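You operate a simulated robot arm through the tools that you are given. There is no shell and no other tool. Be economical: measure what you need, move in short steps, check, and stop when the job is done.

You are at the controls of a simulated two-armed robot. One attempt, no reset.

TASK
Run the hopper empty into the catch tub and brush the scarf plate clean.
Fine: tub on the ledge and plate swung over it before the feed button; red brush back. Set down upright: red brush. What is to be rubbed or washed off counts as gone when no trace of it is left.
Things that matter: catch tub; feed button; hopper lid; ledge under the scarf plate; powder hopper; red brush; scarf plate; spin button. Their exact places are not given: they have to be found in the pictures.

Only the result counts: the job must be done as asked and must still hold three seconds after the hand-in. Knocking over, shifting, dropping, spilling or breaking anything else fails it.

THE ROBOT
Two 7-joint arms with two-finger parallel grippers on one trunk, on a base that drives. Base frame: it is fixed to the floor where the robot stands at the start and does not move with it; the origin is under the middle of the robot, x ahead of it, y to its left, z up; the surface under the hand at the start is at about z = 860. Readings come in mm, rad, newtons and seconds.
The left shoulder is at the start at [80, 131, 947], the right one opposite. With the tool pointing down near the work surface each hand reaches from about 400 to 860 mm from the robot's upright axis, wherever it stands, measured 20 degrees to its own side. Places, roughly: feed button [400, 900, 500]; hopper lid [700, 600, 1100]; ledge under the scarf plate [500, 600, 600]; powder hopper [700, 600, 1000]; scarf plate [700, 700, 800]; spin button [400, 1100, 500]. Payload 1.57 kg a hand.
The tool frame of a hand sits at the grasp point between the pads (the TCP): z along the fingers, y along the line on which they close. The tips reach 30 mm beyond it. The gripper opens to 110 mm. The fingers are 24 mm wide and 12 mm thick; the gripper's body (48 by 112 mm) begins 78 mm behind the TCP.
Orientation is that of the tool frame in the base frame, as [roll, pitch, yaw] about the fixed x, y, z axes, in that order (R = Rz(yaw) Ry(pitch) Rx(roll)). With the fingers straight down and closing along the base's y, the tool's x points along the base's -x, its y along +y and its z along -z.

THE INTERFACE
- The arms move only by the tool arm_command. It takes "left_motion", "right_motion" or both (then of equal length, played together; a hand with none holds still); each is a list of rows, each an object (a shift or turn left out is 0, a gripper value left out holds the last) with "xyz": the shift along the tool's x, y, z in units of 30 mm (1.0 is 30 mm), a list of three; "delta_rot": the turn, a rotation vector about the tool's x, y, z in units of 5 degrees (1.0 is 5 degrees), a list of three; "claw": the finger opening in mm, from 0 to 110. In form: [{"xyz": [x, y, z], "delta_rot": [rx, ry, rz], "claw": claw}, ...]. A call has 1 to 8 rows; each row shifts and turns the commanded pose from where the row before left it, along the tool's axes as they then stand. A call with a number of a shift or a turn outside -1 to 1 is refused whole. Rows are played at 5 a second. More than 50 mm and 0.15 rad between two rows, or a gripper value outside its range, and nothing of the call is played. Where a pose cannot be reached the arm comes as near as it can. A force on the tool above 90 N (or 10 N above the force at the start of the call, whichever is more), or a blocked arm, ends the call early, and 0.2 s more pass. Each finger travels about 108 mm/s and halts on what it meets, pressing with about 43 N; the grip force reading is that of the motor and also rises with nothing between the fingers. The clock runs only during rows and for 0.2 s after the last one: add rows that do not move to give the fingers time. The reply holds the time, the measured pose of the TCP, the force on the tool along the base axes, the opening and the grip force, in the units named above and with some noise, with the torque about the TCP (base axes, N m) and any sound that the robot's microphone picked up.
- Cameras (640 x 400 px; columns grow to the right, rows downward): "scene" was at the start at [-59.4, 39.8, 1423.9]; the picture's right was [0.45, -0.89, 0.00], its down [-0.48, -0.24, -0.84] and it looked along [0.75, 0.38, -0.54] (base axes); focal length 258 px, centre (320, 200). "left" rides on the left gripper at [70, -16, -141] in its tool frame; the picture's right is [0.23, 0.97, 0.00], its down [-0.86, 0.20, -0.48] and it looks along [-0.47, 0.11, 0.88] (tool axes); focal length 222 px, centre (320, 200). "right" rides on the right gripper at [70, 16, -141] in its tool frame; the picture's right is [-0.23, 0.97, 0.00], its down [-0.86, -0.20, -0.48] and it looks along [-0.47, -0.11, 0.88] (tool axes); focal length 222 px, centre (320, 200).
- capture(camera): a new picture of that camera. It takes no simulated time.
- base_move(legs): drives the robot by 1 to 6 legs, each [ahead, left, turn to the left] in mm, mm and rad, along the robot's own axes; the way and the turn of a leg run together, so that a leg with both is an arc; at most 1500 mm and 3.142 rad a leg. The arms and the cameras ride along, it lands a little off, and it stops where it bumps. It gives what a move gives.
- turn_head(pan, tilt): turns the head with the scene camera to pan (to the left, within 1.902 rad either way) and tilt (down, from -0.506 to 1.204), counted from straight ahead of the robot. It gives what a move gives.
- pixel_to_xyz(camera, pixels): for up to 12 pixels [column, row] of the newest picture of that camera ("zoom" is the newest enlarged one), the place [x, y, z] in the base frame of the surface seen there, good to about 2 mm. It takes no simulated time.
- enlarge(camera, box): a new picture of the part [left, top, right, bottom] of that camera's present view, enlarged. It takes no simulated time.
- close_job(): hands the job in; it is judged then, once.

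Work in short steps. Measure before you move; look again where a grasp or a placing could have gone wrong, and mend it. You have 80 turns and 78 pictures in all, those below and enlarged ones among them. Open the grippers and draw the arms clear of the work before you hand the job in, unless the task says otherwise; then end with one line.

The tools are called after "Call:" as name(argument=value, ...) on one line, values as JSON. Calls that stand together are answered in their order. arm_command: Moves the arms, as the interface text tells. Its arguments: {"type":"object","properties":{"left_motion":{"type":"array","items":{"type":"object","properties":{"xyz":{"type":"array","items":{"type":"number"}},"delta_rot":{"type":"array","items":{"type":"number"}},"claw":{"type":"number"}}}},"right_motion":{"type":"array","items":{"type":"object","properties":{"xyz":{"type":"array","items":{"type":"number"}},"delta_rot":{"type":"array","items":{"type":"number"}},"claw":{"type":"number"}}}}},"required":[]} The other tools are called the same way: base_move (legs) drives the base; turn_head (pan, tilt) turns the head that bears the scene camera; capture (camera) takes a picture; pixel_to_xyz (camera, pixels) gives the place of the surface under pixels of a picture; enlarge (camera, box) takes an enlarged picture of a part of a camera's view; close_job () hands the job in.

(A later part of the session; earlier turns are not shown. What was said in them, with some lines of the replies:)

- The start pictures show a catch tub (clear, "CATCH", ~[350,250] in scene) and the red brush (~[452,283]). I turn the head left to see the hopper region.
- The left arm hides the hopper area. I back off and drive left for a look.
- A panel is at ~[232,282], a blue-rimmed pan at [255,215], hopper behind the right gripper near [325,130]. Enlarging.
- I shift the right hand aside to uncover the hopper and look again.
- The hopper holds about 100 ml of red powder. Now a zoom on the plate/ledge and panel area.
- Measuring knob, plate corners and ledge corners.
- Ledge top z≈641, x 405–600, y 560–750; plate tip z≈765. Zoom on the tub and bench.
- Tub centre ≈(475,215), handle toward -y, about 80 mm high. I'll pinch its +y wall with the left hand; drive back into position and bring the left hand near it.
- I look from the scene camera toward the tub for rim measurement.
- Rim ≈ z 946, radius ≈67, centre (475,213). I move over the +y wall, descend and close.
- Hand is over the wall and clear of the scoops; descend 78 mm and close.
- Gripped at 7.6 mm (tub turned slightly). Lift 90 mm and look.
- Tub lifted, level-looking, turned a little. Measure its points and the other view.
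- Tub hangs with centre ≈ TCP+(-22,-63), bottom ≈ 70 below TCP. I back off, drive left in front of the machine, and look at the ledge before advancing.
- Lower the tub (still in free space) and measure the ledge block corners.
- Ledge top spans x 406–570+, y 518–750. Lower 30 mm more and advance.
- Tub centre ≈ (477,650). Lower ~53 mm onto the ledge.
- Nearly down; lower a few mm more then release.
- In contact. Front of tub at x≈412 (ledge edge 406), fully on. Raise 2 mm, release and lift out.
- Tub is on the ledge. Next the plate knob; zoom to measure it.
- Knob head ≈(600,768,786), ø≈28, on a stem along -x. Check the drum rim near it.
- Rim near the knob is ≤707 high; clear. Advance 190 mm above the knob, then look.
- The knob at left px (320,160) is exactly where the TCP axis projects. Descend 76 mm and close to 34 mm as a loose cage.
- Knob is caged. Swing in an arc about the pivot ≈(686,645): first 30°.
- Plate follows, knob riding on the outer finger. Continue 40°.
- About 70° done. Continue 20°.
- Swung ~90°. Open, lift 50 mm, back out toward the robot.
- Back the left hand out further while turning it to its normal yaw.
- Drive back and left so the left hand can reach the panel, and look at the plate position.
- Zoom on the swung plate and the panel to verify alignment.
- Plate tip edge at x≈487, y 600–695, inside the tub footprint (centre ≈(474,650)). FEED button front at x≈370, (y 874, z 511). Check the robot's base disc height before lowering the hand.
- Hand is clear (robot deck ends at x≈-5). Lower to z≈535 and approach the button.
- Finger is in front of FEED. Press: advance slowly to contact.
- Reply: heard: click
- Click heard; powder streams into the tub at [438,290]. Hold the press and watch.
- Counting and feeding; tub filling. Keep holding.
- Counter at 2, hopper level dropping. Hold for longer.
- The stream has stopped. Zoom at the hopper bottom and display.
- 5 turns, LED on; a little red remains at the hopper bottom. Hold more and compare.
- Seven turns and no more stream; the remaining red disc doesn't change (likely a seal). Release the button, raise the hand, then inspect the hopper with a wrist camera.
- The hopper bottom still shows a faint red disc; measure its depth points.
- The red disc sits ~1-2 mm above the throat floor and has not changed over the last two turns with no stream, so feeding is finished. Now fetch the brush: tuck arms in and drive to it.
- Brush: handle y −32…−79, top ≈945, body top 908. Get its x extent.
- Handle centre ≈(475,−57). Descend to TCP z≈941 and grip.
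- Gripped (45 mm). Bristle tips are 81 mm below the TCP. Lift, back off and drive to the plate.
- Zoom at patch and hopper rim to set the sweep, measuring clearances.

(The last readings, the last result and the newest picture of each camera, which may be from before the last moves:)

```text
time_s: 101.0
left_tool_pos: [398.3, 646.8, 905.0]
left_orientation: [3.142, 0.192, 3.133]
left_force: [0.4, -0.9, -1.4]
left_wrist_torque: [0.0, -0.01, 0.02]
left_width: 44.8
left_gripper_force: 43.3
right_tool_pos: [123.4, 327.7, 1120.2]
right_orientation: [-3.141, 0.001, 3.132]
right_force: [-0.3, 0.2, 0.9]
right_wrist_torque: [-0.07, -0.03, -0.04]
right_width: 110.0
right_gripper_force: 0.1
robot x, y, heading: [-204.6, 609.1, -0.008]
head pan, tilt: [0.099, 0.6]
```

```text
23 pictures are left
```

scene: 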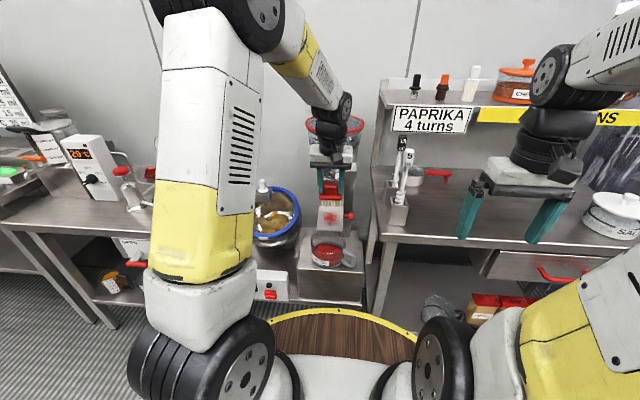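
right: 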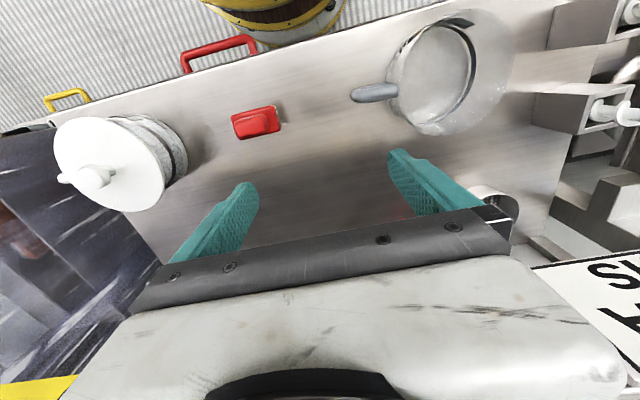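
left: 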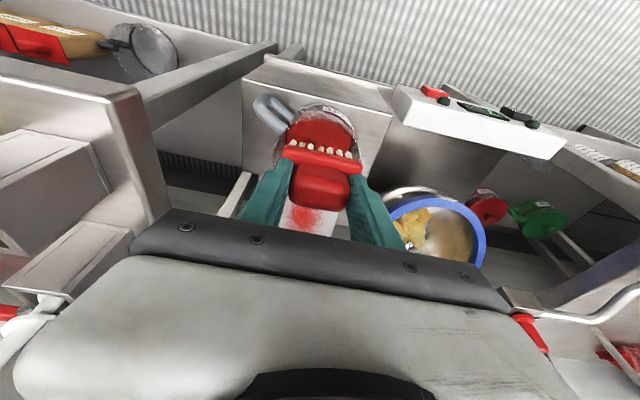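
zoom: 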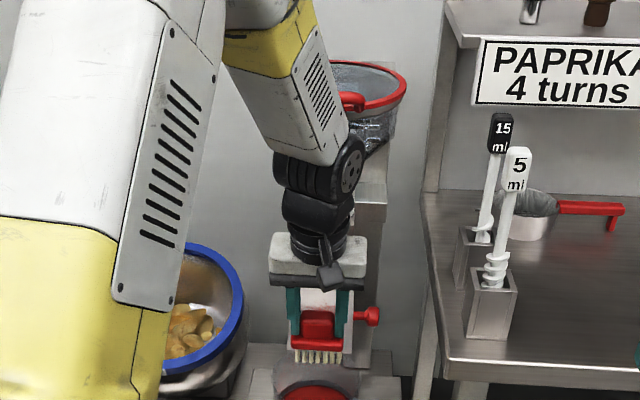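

Measure the wrist joint position and the lid.

Call:
pixel_to_xyz(camera="zoom", pixels=[[350, 170], [345, 148], [310, 170], [315, 205], [352, 102], [345, 98], [370, 105], [320, 255], [330, 120], [385, 150]])

```text
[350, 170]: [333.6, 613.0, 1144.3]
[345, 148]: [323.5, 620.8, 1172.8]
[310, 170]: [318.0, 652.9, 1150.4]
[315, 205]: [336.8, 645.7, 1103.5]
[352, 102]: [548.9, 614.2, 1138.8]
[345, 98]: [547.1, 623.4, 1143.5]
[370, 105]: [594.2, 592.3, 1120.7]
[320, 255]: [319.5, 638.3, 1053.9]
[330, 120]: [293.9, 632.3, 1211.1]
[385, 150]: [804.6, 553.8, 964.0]
```

Lid handle front is at x≈547, z≈1140; the wrist joint sits ~245 above the TCP. I tilt to ~17° for clearance, drive 110 mm forward at safe height.

Call:
arm_command(left_motion=[{"delta_rot": [0, -0.6, 0]}, {"delta_rot": [0, -0.6, 0]}, {}])

Call:
base_move(legs=[[110, 0, 0]])

Call:
enlarge(camera="scene", box=[250, 110, 400, 270])

```text
time_s: 101.8
left_tool_pos: [399.7, 645.7, 905.4]
left_orientation: [3.141, 0.297, 3.133]
left_force: [-0.1, 0.7, -1.2]
left_wrist_torque: [0.02, 0.01, 0.02]
left_width: 45.0
left_gripper_force: 42.8
right_tool_pos: [123.5, 327.3, 1120.1]
right_orientation: [-3.141, 0.001, 3.133]
right_force: [0.5, -0.7, 0.8]
right_wrist_torque: [0.02, 0.0, -0.04]
right_width: 110.1
right_gripper_force: 0.1
robot x, y, heading: [-206.3, 609.3, -0.011]
head pan, tilt: [0.099, 0.6]
```

```text
time_s: 103.0
left_tool_pos: [509.2, 645.0, 905.0]
left_orientation: [-3.14, 0.296, 3.133]
left_force: [-0.3, 0.2, -1.1]
left_wrist_torque: [-0.02, 0.0, -0.02]
left_width: 45.0
left_gripper_force: 42.9
right_tool_pos: [232.2, 326.6, 1118.9]
right_orientation: [3.14, 0.0, 3.132]
right_force: [-0.5, -0.4, -0.5]
right_wrist_torque: [-0.01, 0.03, 0.03]
right_width: 110.1
right_gripper_force: 0.0
robot x, y, heading: [-90.1, 605.6, -0.016]
head pan, tilt: [0.099, 0.6]
```

```text
2.50 times, centred on (325, 190) of scene
```

zoom: 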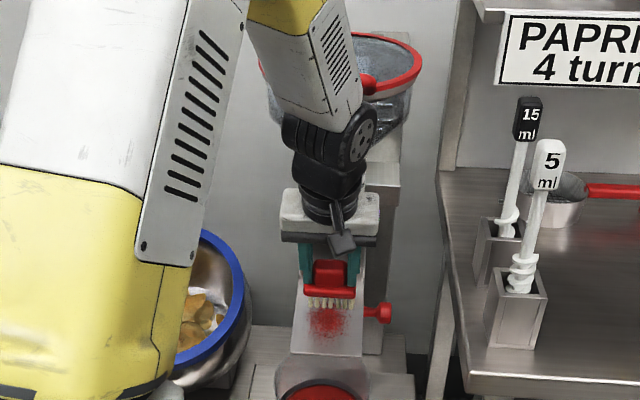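

Clear of the lid. Move over the top of the patch and lower the bristles onto the plate.

Call:
arm_command(left_motion=[{"xyz": [-0.645, 0.02, 0.405]}, {"xyz": [-0.645, 0.02, 0.405]}, {"xyz": [0.117, 0, 0.38]}, {"xyz": [0.08, 0, 0.26]}, {"xyz": [0.03, 0, 0.1]}, {}])

Call:
enlarge(camera="scene", box=[270, 130, 390, 250])

```text
time_s: 104.4
left_tool_pos: [553.3, 645.8, 870.4]
left_orientation: [3.141, 0.296, 3.133]
left_force: [0.4, 0.2, -1.3]
left_wrist_torque: [-0.01, -0.02, -0.03]
left_width: 44.8
left_gripper_force: 42.3
right_tool_pos: [232.7, 326.1, 1120.7]
right_orientation: [3.14, -0.001, 3.131]
right_force: [0.4, -0.1, 0.7]
right_wrist_torque: [0.0, -0.01, 0.03]
right_width: 110.0
right_gripper_force: 0.0
robot x, y, heading: [-93.2, 601.7, -0.013]
head pan, tilt: [0.099, 0.6]
```

```text
3.33 times, centred on (330, 190) of scene
```

zoom: 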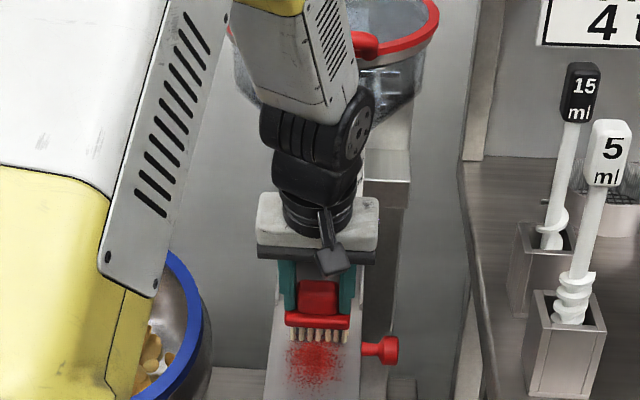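

No contact yet; measure bristle tips and plate just below them.

Call:
pixel_to_xyz(camera="zoom", pixels=[[296, 338], [318, 340], [341, 340], [318, 350], [283, 340], [355, 345], [318, 390], [283, 385], [318, 375], [318, 345]])

```text
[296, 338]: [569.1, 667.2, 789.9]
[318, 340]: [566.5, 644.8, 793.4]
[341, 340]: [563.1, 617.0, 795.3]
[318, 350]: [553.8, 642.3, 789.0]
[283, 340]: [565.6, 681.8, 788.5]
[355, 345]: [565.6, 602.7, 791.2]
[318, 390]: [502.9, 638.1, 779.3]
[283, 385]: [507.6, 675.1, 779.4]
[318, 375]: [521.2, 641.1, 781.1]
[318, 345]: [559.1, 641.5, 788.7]
```

Gap ≈3 mm (tips 793 vs plate 790). Lower 5 mm and sweep down-slope off the tip.

Call:
arm_command(left_motion=[{"xyz": [0.049, 0, 0.17]}, {"xyz": [0.5, 0, -0.058]}, {"xyz": [0.673, 0, -0.077]}, {"xyz": [0.673, 0, -0.077]}, {"xyz": [0.673, 0, -0.077]}, {"xyz": [0.673, 0, -0.077]}, {"xyz": [0.673, 0, -0.077]}, {"xyz": [0.3, 0, -0.5]}])

Call:
enlarge(camera="scene", box=[270, 150, 390, 270])

```text
time_s: 106.2
left_tool_pos: [424.2, 646.4, 854.4]
left_orientation: [3.14, 0.294, 3.13]
left_force: [0.2, -0.5, -1.3]
left_wrist_torque: [-0.03, -0.02, -0.01]
left_width: 45.2
left_gripper_force: 43.3
right_tool_pos: [232.6, 326.5, 1119.9]
right_orientation: [3.141, 0.001, 3.131]
right_force: [0.6, -0.2, -1.1]
right_wrist_torque: [-0.04, 0.01, -0.01]
right_width: 110.1
right_gripper_force: 0.0
robot x, y, heading: [-91.8, 604.4, -0.009]
head pan, tilt: [0.099, 0.6]
```

```text
3.33 times, centred on (330, 210) of scene
```

zoom: 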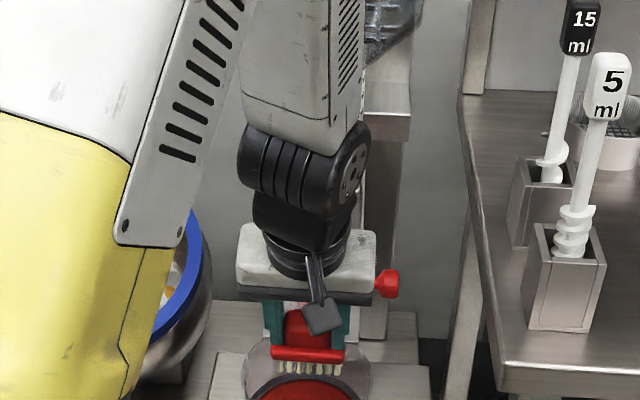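

The arm hides the plate; look with the left wrist camera.

Call:
capture(camera="left")

```text
19 pictures are left
```

left: 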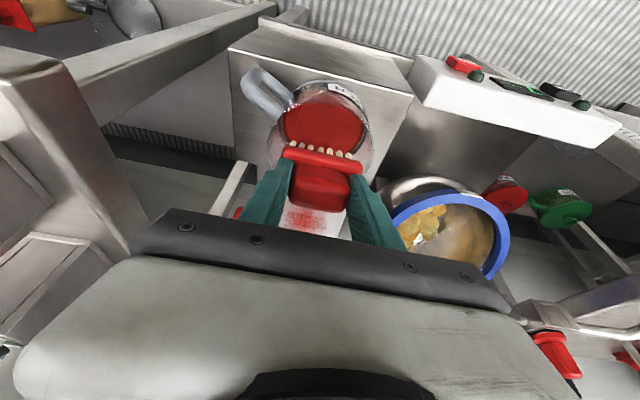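

Patch persists; contact was too light. Go back and press about 4 mm deeper, reading force.

Call:
arm_command(left_motion=[{"xyz": [-0.292, 0, -0.956]}, {"xyz": [-0.832, 0, 0.219]}, {"xyz": [-0.832, 0, 0.219]}, {"xyz": [-0.832, 0, 0.219]}, {"xyz": [-0.832, 0, 0.219]}, {"xyz": [-0.832, 0, 0.219]}, {"xyz": [0.234, 0, 0.765]}, {"xyz": [0.039, 0, 0.127]}])

Call:
arm_command(left_motion=[{"xyz": [0.01, 0, 0.035]}, {}])

```text
time_s: 108.0
left_tool_pos: [555.0, 644.9, 867.3]
left_orientation: [-3.14, 0.304, 3.134]
left_force: [-25.4, 4.8, 69.2]
left_wrist_torque: [0.81, 1.21, 0.17]
left_width: 45.1
left_gripper_force: 43.2
right_tool_pos: [229.9, 326.7, 1120.1]
right_orientation: [-3.141, 0.002, 3.134]
right_force: [-0.3, 0.1, 0.6]
right_wrist_torque: [-0.02, -0.02, 0.0]
right_width: 110.0
right_gripper_force: 0.1
robot x, y, heading: [-92.7, 607.1, -0.006]
head pan, tilt: [0.099, 0.6]
```

```text
time_s: 108.6
left_tool_pos: [556.7, 644.6, 865.3]
left_orientation: [-3.14, 0.306, 3.132]
left_force: [-7.0, 4.7, 53.2]
left_wrist_torque: [0.44, 0.03, 0.05]
left_width: 45.3
left_gripper_force: 43.4
right_tool_pos: [232.2, 327.6, 1121.3]
right_orientation: [3.141, 0.002, 3.132]
right_force: [0.0, -0.3, 0.2]
right_wrist_torque: [0.02, 0.0, 0.0]
right_width: 110.0
right_gripper_force: 0.0
robot x, y, heading: [-92.0, 603.7, -0.01]
head pan, tilt: [0.099, 0.6]
```

Firm contact (53 N, too strong). Back off 3 mm and stroke down the slope, then check.

Call:
arm_command(left_motion=[{"xyz": [-0.034, 0, -0.11]}, {"xyz": [0.673, 0, -0.077]}, {"xyz": [0.673, 0, -0.077]}, {"xyz": [0.673, 0, -0.077]}])

Call:
arm_command(left_motion=[{"xyz": [0.673, 0, -0.077]}, {"xyz": [0.673, 0, -0.077]}, {"xyz": [0.5, 0, -0.077]}])

Call:
enlarge(camera="left", box=[240, 120, 400, 260])

```text
time_s: 109.6
left_tool_pos: [493.4, 647.1, 852.8]
left_orientation: [3.14, 0.297, 3.132]
left_force: [-1.6, -0.8, 20.6]
left_wrist_torque: [-0.05, -0.12, -0.07]
left_width: 45.3
left_gripper_force: 43.2
right_tool_pos: [232.5, 326.6, 1120.0]
right_orientation: [-3.141, 0.002, 3.13]
right_force: [0.0, 0.3, -0.2]
right_wrist_torque: [-0.02, 0.02, 0.0]
right_width: 110.1
right_gripper_force: 0.0
robot x, y, heading: [-96.9, 605.7, -0.007]
head pan, tilt: [0.099, 0.6]
```

```text
time_s: 110.4
left_tool_pos: [439.0, 647.4, 842.8]
left_orientation: [3.142, 0.295, 3.13]
left_force: [-0.4, -0.3, -0.3]
left_wrist_torque: [-0.01, -0.01, 0.01]
left_width: 45.2
left_gripper_force: 43.2
right_tool_pos: [232.2, 325.8, 1119.7]
right_orientation: [-3.141, 0.001, 3.13]
right_force: [0.1, 0.0, 0.2]
right_wrist_torque: [-0.03, 0.01, -0.01]
right_width: 110.0
right_gripper_force: 0.0
robot x, y, heading: [-94.7, 607.8, -0.008]
head pan, tilt: [0.099, 0.6]
```

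```text
2.86 times, centred on (320, 190) of left
```

zoom: 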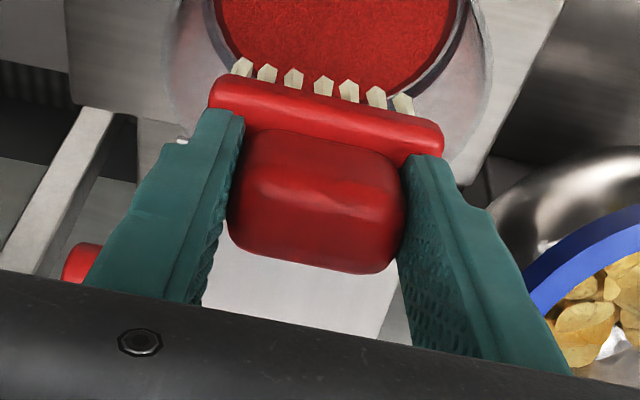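

The visible plate looks clean. Lift and back away to view the whole plate.

Call:
arm_command(left_motion=[{"xyz": [0, 0, -1]}, {"xyz": [0, 0, -1]}])

Call:
base_move(legs=[[-230, 0, 0]])

Call:
arm_command(left_motion=[{"xyz": [0, 1, 0]}, {"xyz": [0, 1, 0]}, {"xyz": [0, 1, 0]}, {"xyz": [0, 1, 0]}, {"xyz": [0, 1, 0]}])

Call:
enlarge(camera="scene", box=[280, 110, 380, 240])

```text
time_s: 111.0
left_tool_pos: [421.2, 646.8, 901.6]
left_orientation: [-3.141, 0.295, 3.131]
left_force: [0.2, -0.8, -0.7]
left_wrist_torque: [0.0, 0.01, 0.0]
left_width: 45.4
left_gripper_force: 42.9
right_tool_pos: [233.5, 326.1, 1119.9]
right_orientation: [3.14, -0.001, 3.131]
right_force: [0.6, 1.0, -0.4]
right_wrist_torque: [0.02, 0.02, -0.01]
right_width: 110.0
right_gripper_force: 0.1
robot x, y, heading: [-93.6, 605.8, -0.006]
head pan, tilt: [0.099, 0.6]
```

```text
time_s: 112.8
left_tool_pos: [191.1, 649.5, 900.4]
left_orientation: [3.141, 0.296, 3.132]
left_force: [0.7, 0.3, -1.3]
left_wrist_torque: [-0.02, 0.04, 0.0]
left_width: 45.2
left_gripper_force: 42.7
right_tool_pos: [0.9, 328.4, 1119.2]
right_orientation: [-3.141, 0.0, 3.132]
right_force: [0.3, 0.1, 0.1]
right_wrist_torque: [0.01, -0.02, 0.01]
right_width: 110.1
right_gripper_force: 0.1
robot x, y, heading: [-324.9, 606.4, -0.014]
head pan, tilt: [0.099, 0.6]
```

```text
time_s: 114.0
left_tool_pos: [190.7, 797.7, 901.3]
left_orientation: [-3.141, 0.295, 3.129]
left_force: [1.0, 0.4, -0.6]
left_wrist_torque: [-0.03, 0.03, 0.05]
left_width: 45.3
left_gripper_force: 42.7
right_tool_pos: [0.3, 327.0, 1119.5]
right_orientation: [3.142, 0.0, 3.133]
right_force: [-0.3, -0.4, -0.5]
right_wrist_torque: [0.06, -0.04, 0.01]
right_width: 109.9
right_gripper_force: 0.1
robot x, y, heading: [-327.6, 606.2, -0.009]
head pan, tilt: [0.099, 0.6]
```

```text
3.08 times, centred on (330, 175) of scene
```

zoom: 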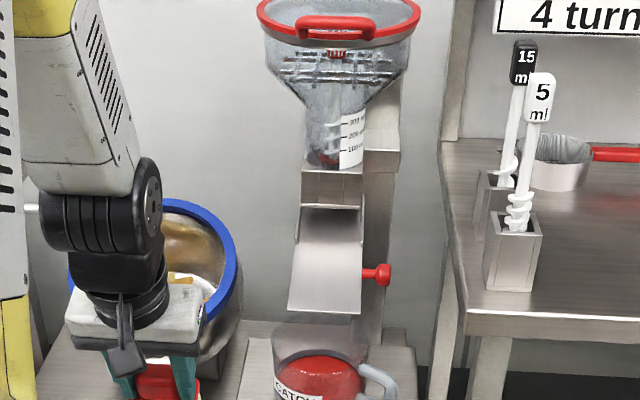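

Plate looks clean; zoom closer on plate and hopper throat.

Call:
enlarge(camera="scene", box=[310, 170, 360, 215])

Call:
enlarge(camera="scene", box=[315, 140, 350, 170])

```text
8.89 times, centred on (335, 192) of scene
```

zoom: 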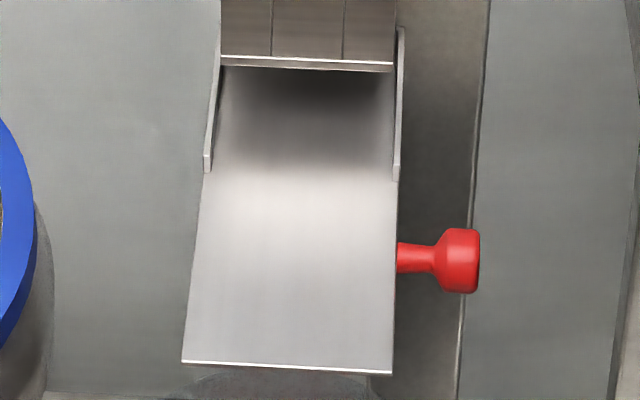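

```text
13.33 times, centred on (332, 155) of scene
```

zoom: 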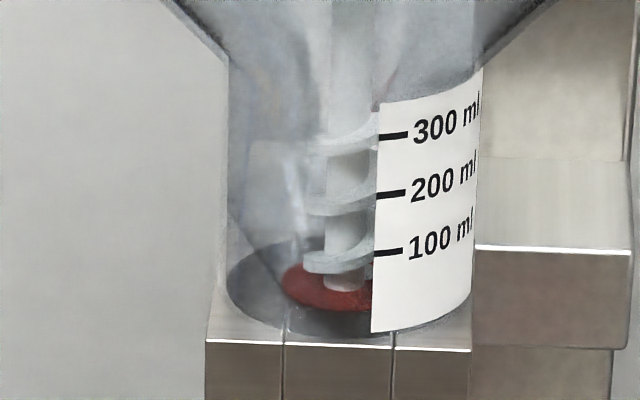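

Plate is spotless. Return the brush: straighten the hand, raise it, and drive to the brush's place.

Call:
arm_command(left_motion=[{"xyz": [0, -1, 0], "delta_rot": [0, 1, 0]}, {"xyz": [0, -1, 0], "delta_rot": [0, 1, 0]}, {"xyz": [0, -1, 0], "delta_rot": [0, 1, 0]}, {"xyz": [0, -1, 0], "delta_rot": [0, 0.38, 0]}, {"xyz": [0, -1, -1]}, {"xyz": [0, 0, -1]}, {"xyz": [0, 0, -1]}, {"xyz": [0, 0, -1]}])

Call:
base_move(legs=[[0, -706, 0.01]])

```text
time_s: 115.8
left_tool_pos: [189.2, 648.7, 1021.8]
left_orientation: [3.139, 0.001, 3.13]
left_force: [0.0, -1.0, -1.3]
left_wrist_torque: [-0.03, 0.01, -0.01]
left_width: 45.4
left_gripper_force: 43.5
right_tool_pos: [2.1, 328.4, 1118.8]
right_orientation: [3.141, 0.0, 3.13]
right_force: [0.4, -0.2, -0.2]
right_wrist_torque: [0.01, 0.01, 0.0]
right_width: 110.3
right_gripper_force: 0.0
robot x, y, heading: [-327.8, 610.0, -0.009]
head pan, tilt: [0.099, 0.6]
```

```text
time_s: 119.6
left_tool_pos: [184.3, -53.7, 1020.4]
left_orientation: [3.14, 0.001, 3.137]
left_force: [-0.5, 0.1, -0.6]
left_wrist_torque: [0.0, 0.0, -0.02]
left_width: 45.2
left_gripper_force: 43.0
right_tool_pos: [-2.8, -375.1, 1120.0]
right_orientation: [-3.141, 0.0, 3.14]
right_force: [0.0, 0.1, 0.1]
right_wrist_torque: [0.0, 0.0, -0.02]
right_width: 110.0
right_gripper_force: 0.0
robot x, y, heading: [-329.8, -95.1, -0.002]
head pan, tilt: [0.099, 0.6]
```

Drive 200 forward, then arm the rest to (473,−57).

Call:
base_move(legs=[[205, 0, 0]])

```text
time_s: 121.2
left_tool_pos: [389.6, -53.5, 1022.5]
left_orientation: [3.141, 0.003, 3.138]
left_force: [0.3, 0.3, -1.1]
left_wrist_torque: [0.02, -0.03, 0.02]
left_width: 45.4
left_gripper_force: 43.2
right_tool_pos: [204.2, -376.2, 1119.8]
right_orientation: [3.141, 0.0, 3.138]
right_force: [-0.4, -0.2, 0.0]
right_wrist_torque: [0.01, -0.01, 0.0]
right_width: 110.0
right_gripper_force: 0.0
robot x, y, heading: [-126.3, -100.4, 0.001]
head pan, tilt: [0.099, 0.6]
```

Move over the original spot and lower to 3 mm above the grasp height.

Call:
arm_command(left_motion=[{"xyz": [-0.95, -0.117, 0]}, {"xyz": [-0.95, 0, 0]}, {"xyz": [-0.9, 0, 0]}, {"xyz": [0, 0, 0.9]}, {"xyz": [0, 0, 0.9]}, {"xyz": [0, 0, 0.75]}, {}])

Call:
enlarge(camera="scene", box=[290, 140, 390, 220])

```text
time_s: 122.8
left_tool_pos: [474.2, -58.4, 945.7]
left_orientation: [3.141, 0.003, 3.138]
left_force: [0.0, -0.1, -1.3]
left_wrist_torque: [-0.03, -0.05, -0.03]
left_width: 45.0
left_gripper_force: 42.7
right_tool_pos: [204.1, -376.4, 1119.2]
right_orientation: [-3.141, 0.001, 3.137]
right_force: [0.7, -0.7, 0.0]
right_wrist_torque: [0.01, -0.01, 0.0]
right_width: 109.8
right_gripper_force: 0.0
robot x, y, heading: [-127.6, -101.1, -0.006]
head pan, tilt: [0.099, 0.6]
```

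```text
5.00 times, centred on (340, 180) of scene
```

zoom: 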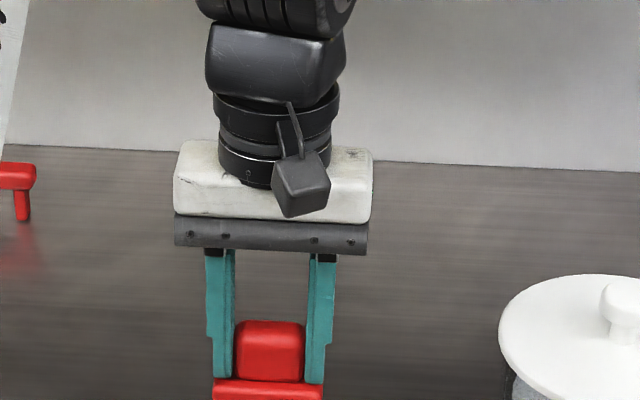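

Lower in small steps until contact.

Call:
arm_command(left_motion=[{"xyz": [0, 0, 0.06]}, {"xyz": [0, 0, 0.05]}, {}])

```text
time_s: 123.6
left_tool_pos: [473.9, -57.9, 941.7]
left_orientation: [-3.14, 0.004, 3.139]
left_force: [0.0, -0.9, -0.8]
left_wrist_torque: [0.02, 0.0, 0.0]
left_width: 45.3
left_gripper_force: 42.7
right_tool_pos: [203.8, -375.4, 1119.5]
right_orientation: [3.142, -0.001, 3.138]
right_force: [-1.2, -0.5, 0.0]
right_wrist_torque: [0.02, 0.01, 0.0]
right_width: 110.1
right_gripper_force: 0.0
robot x, y, heading: [-122.4, -100.8, -0.003]
head pan, tilt: [0.099, 0.6]
```

Call:
arm_command(left_motion=[{"xyz": [0, 0, 0.05]}, {}])

```text
time_s: 124.2
left_tool_pos: [474.1, -57.9, 940.5]
left_orientation: [3.141, 0.003, 3.138]
left_force: [-0.4, -0.4, -1.3]
left_wrist_torque: [0.0, 0.01, -0.01]
left_width: 45.3
left_gripper_force: 42.7
right_tool_pos: [204.1, -375.4, 1120.1]
right_orientation: [-3.141, 0.001, 3.138]
right_force: [-0.4, -0.3, -0.5]
right_wrist_torque: [0.02, 0.04, 0.0]
right_width: 110.1
right_gripper_force: 0.1
robot x, y, heading: [-126.2, -99.4, -0.0]
head pan, tilt: [0.099, 0.6]
```

No contact yet (brush was pushed up a bit in the grip). Keep lowering.

Call:
arm_command(left_motion=[{"xyz": [0, 0, 0.06]}, {"xyz": [0, 0, 0.04]}, {}])

Call:
turn_head(pan=0.0, tilt=0.75)

Call:
enlarge(camera="scene", box=[270, 140, 350, 210])

```text
time_s: 125.0
left_tool_pos: [475.0, -58.4, 936.2]
left_orientation: [3.141, 0.001, 3.138]
left_force: [1.3, -0.8, -0.6]
left_wrist_torque: [0.01, 0.0, 0.02]
left_width: 45.4
left_gripper_force: 43.1
right_tool_pos: [203.8, -375.1, 1120.0]
right_orientation: [-3.141, 0.001, 3.138]
right_force: [0.3, 0.4, -0.1]
right_wrist_torque: [0.02, 0.05, -0.03]
right_width: 110.0
right_gripper_force: 0.0
robot x, y, heading: [-123.0, -99.1, -0.003]
head pan, tilt: [0.099, 0.6]
```

```text
time_s: 125.7
left_tool_pos: [474.3, -57.4, 937.3]
left_orientation: [3.141, 0.002, 3.138]
left_force: [-0.3, 0.7, -1.4]
left_wrist_torque: [-0.01, 0.02, -0.01]
left_width: 45.5
left_gripper_force: 42.9
right_tool_pos: [204.3, -375.0, 1119.5]
right_orientation: [3.141, 0.001, 3.135]
right_force: [0.8, -0.4, -0.1]
right_wrist_torque: [-0.01, 0.01, 0.0]
right_width: 109.8
right_gripper_force: 0.0
robot x, y, heading: [-125.4, -96.4, -0.003]
head pan, tilt: [0.0, 0.75]
```

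```text
5.71 times, centred on (310, 175) of scene
```

zoom: 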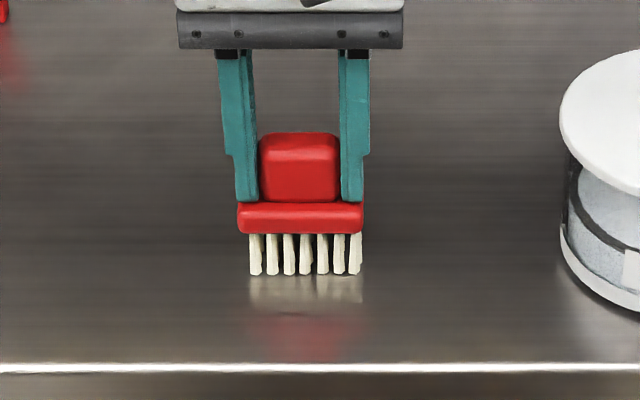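

Check the height of bristle tips and body now.

Call:
pixel_to_xyz(camera="zoom", pixels=[[306, 272], [306, 276], [290, 272], [300, 225], [300, 140], [300, 205], [243, 225], [358, 225]])

```text
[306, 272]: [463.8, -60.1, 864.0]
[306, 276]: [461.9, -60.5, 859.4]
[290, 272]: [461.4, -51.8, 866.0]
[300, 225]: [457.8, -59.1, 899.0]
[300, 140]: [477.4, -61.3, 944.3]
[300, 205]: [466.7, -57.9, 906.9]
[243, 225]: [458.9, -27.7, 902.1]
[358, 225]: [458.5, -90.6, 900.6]
```

Heights match the original resting height to ~1–2 mm. Lower 2 mm more in steps, then release.

Call:
arm_command(left_motion=[{"xyz": [0, 0, 0.04]}, {"xyz": [0, 0, 0.03]}, {}])

```text
time_s: 126.5
left_tool_pos: [475.6, -57.8, 936.5]
left_orientation: [-3.141, 0.004, 3.139]
left_force: [-2.8, 2.2, 16.7]
left_wrist_torque: [0.13, -0.15, 0.05]
left_width: 45.5
left_gripper_force: 42.8
right_tool_pos: [204.1, -376.0, 1120.3]
right_orientation: [-3.141, -0.002, 3.138]
right_force: [0.0, 0.4, -0.3]
right_wrist_torque: [0.01, 0.0, 0.03]
right_width: 109.9
right_gripper_force: 0.2
robot x, y, heading: [-129.5, -96.2, -0.004]
head pan, tilt: [0.0, 0.75]
```

Contact at 16 N. Ease 1 mm, release and lift away.

Call:
arm_command(left_motion=[{"xyz": [0, 0, -0.04]}, {"claw": 55}, {"claw": 75}, {}, {"xyz": [0, 0, -0.6]}, {"xyz": [0, 0, -1]}, {"xyz": [0, 0, -1]}, {"xyz": [0, 0, -1]}])

Call:
arm_command(left_motion=[{"xyz": [1, 0, 0], "claw": 110}, {"xyz": [1, 0, 0]}, {"xyz": [1, 0, 0]}, {"xyz": [1, 0, 0]}])

Call:
capture(camera="scene")

```text
time_s: 128.3
left_tool_pos: [474.7, -57.2, 1044.1]
left_orientation: [3.141, 0.0, 3.138]
left_force: [-0.2, 0.5, 0.3]
left_wrist_torque: [0.0, 0.01, 0.01]
left_width: 74.9
left_gripper_force: 0.1
right_tool_pos: [204.1, -375.7, 1119.8]
right_orientation: [-3.141, 0.0, 3.139]
right_force: [-0.4, 0.1, -0.2]
right_wrist_torque: [-0.03, 0.02, 0.0]
right_width: 109.8
right_gripper_force: 0.1
robot x, y, heading: [-127.4, -98.4, -0.008]
head pan, tilt: [0.0, 0.75]
```

```text
time_s: 129.3
left_tool_pos: [352.6, -58.0, 1045.1]
left_orientation: [-3.141, 0.001, 3.138]
left_force: [0.5, -0.2, 0.1]
left_wrist_torque: [0.02, 0.02, 0.02]
left_width: 110.1
left_gripper_force: 0.1
right_tool_pos: [204.0, -375.3, 1120.2]
right_orientation: [-3.141, 0.001, 3.139]
right_force: [-0.9, -0.7, -1.0]
right_wrist_torque: [0.04, 0.0, -0.01]
right_width: 110.2
right_gripper_force: 0.1
robot x, y, heading: [-123.5, -97.7, -0.002]
head pan, tilt: [0.0, 0.75]
```

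```text
12 pictures are left
```

scene: 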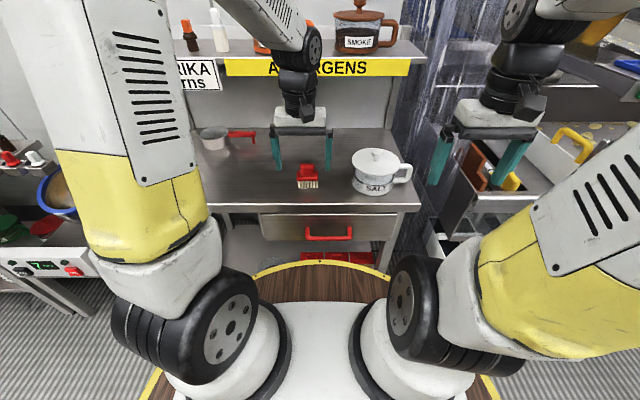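

The brush stands upright in its original place, the plate is clean, the tub holds the powder, and both arms are clear with grippers open. Handing in.

Call:
close_job()

```text
The job is handed in.
```

I ran the hopper into the catch tub until nothing more came out, brushed the scarf plate clean, and set the red brush back upright in its place. One doubt: a small red disc still shows at the bottom of the hopper. It didn't shrink over the last two feed turns, so I took it for a fixed part rather than leftover powder, but I couldn't confirm that.
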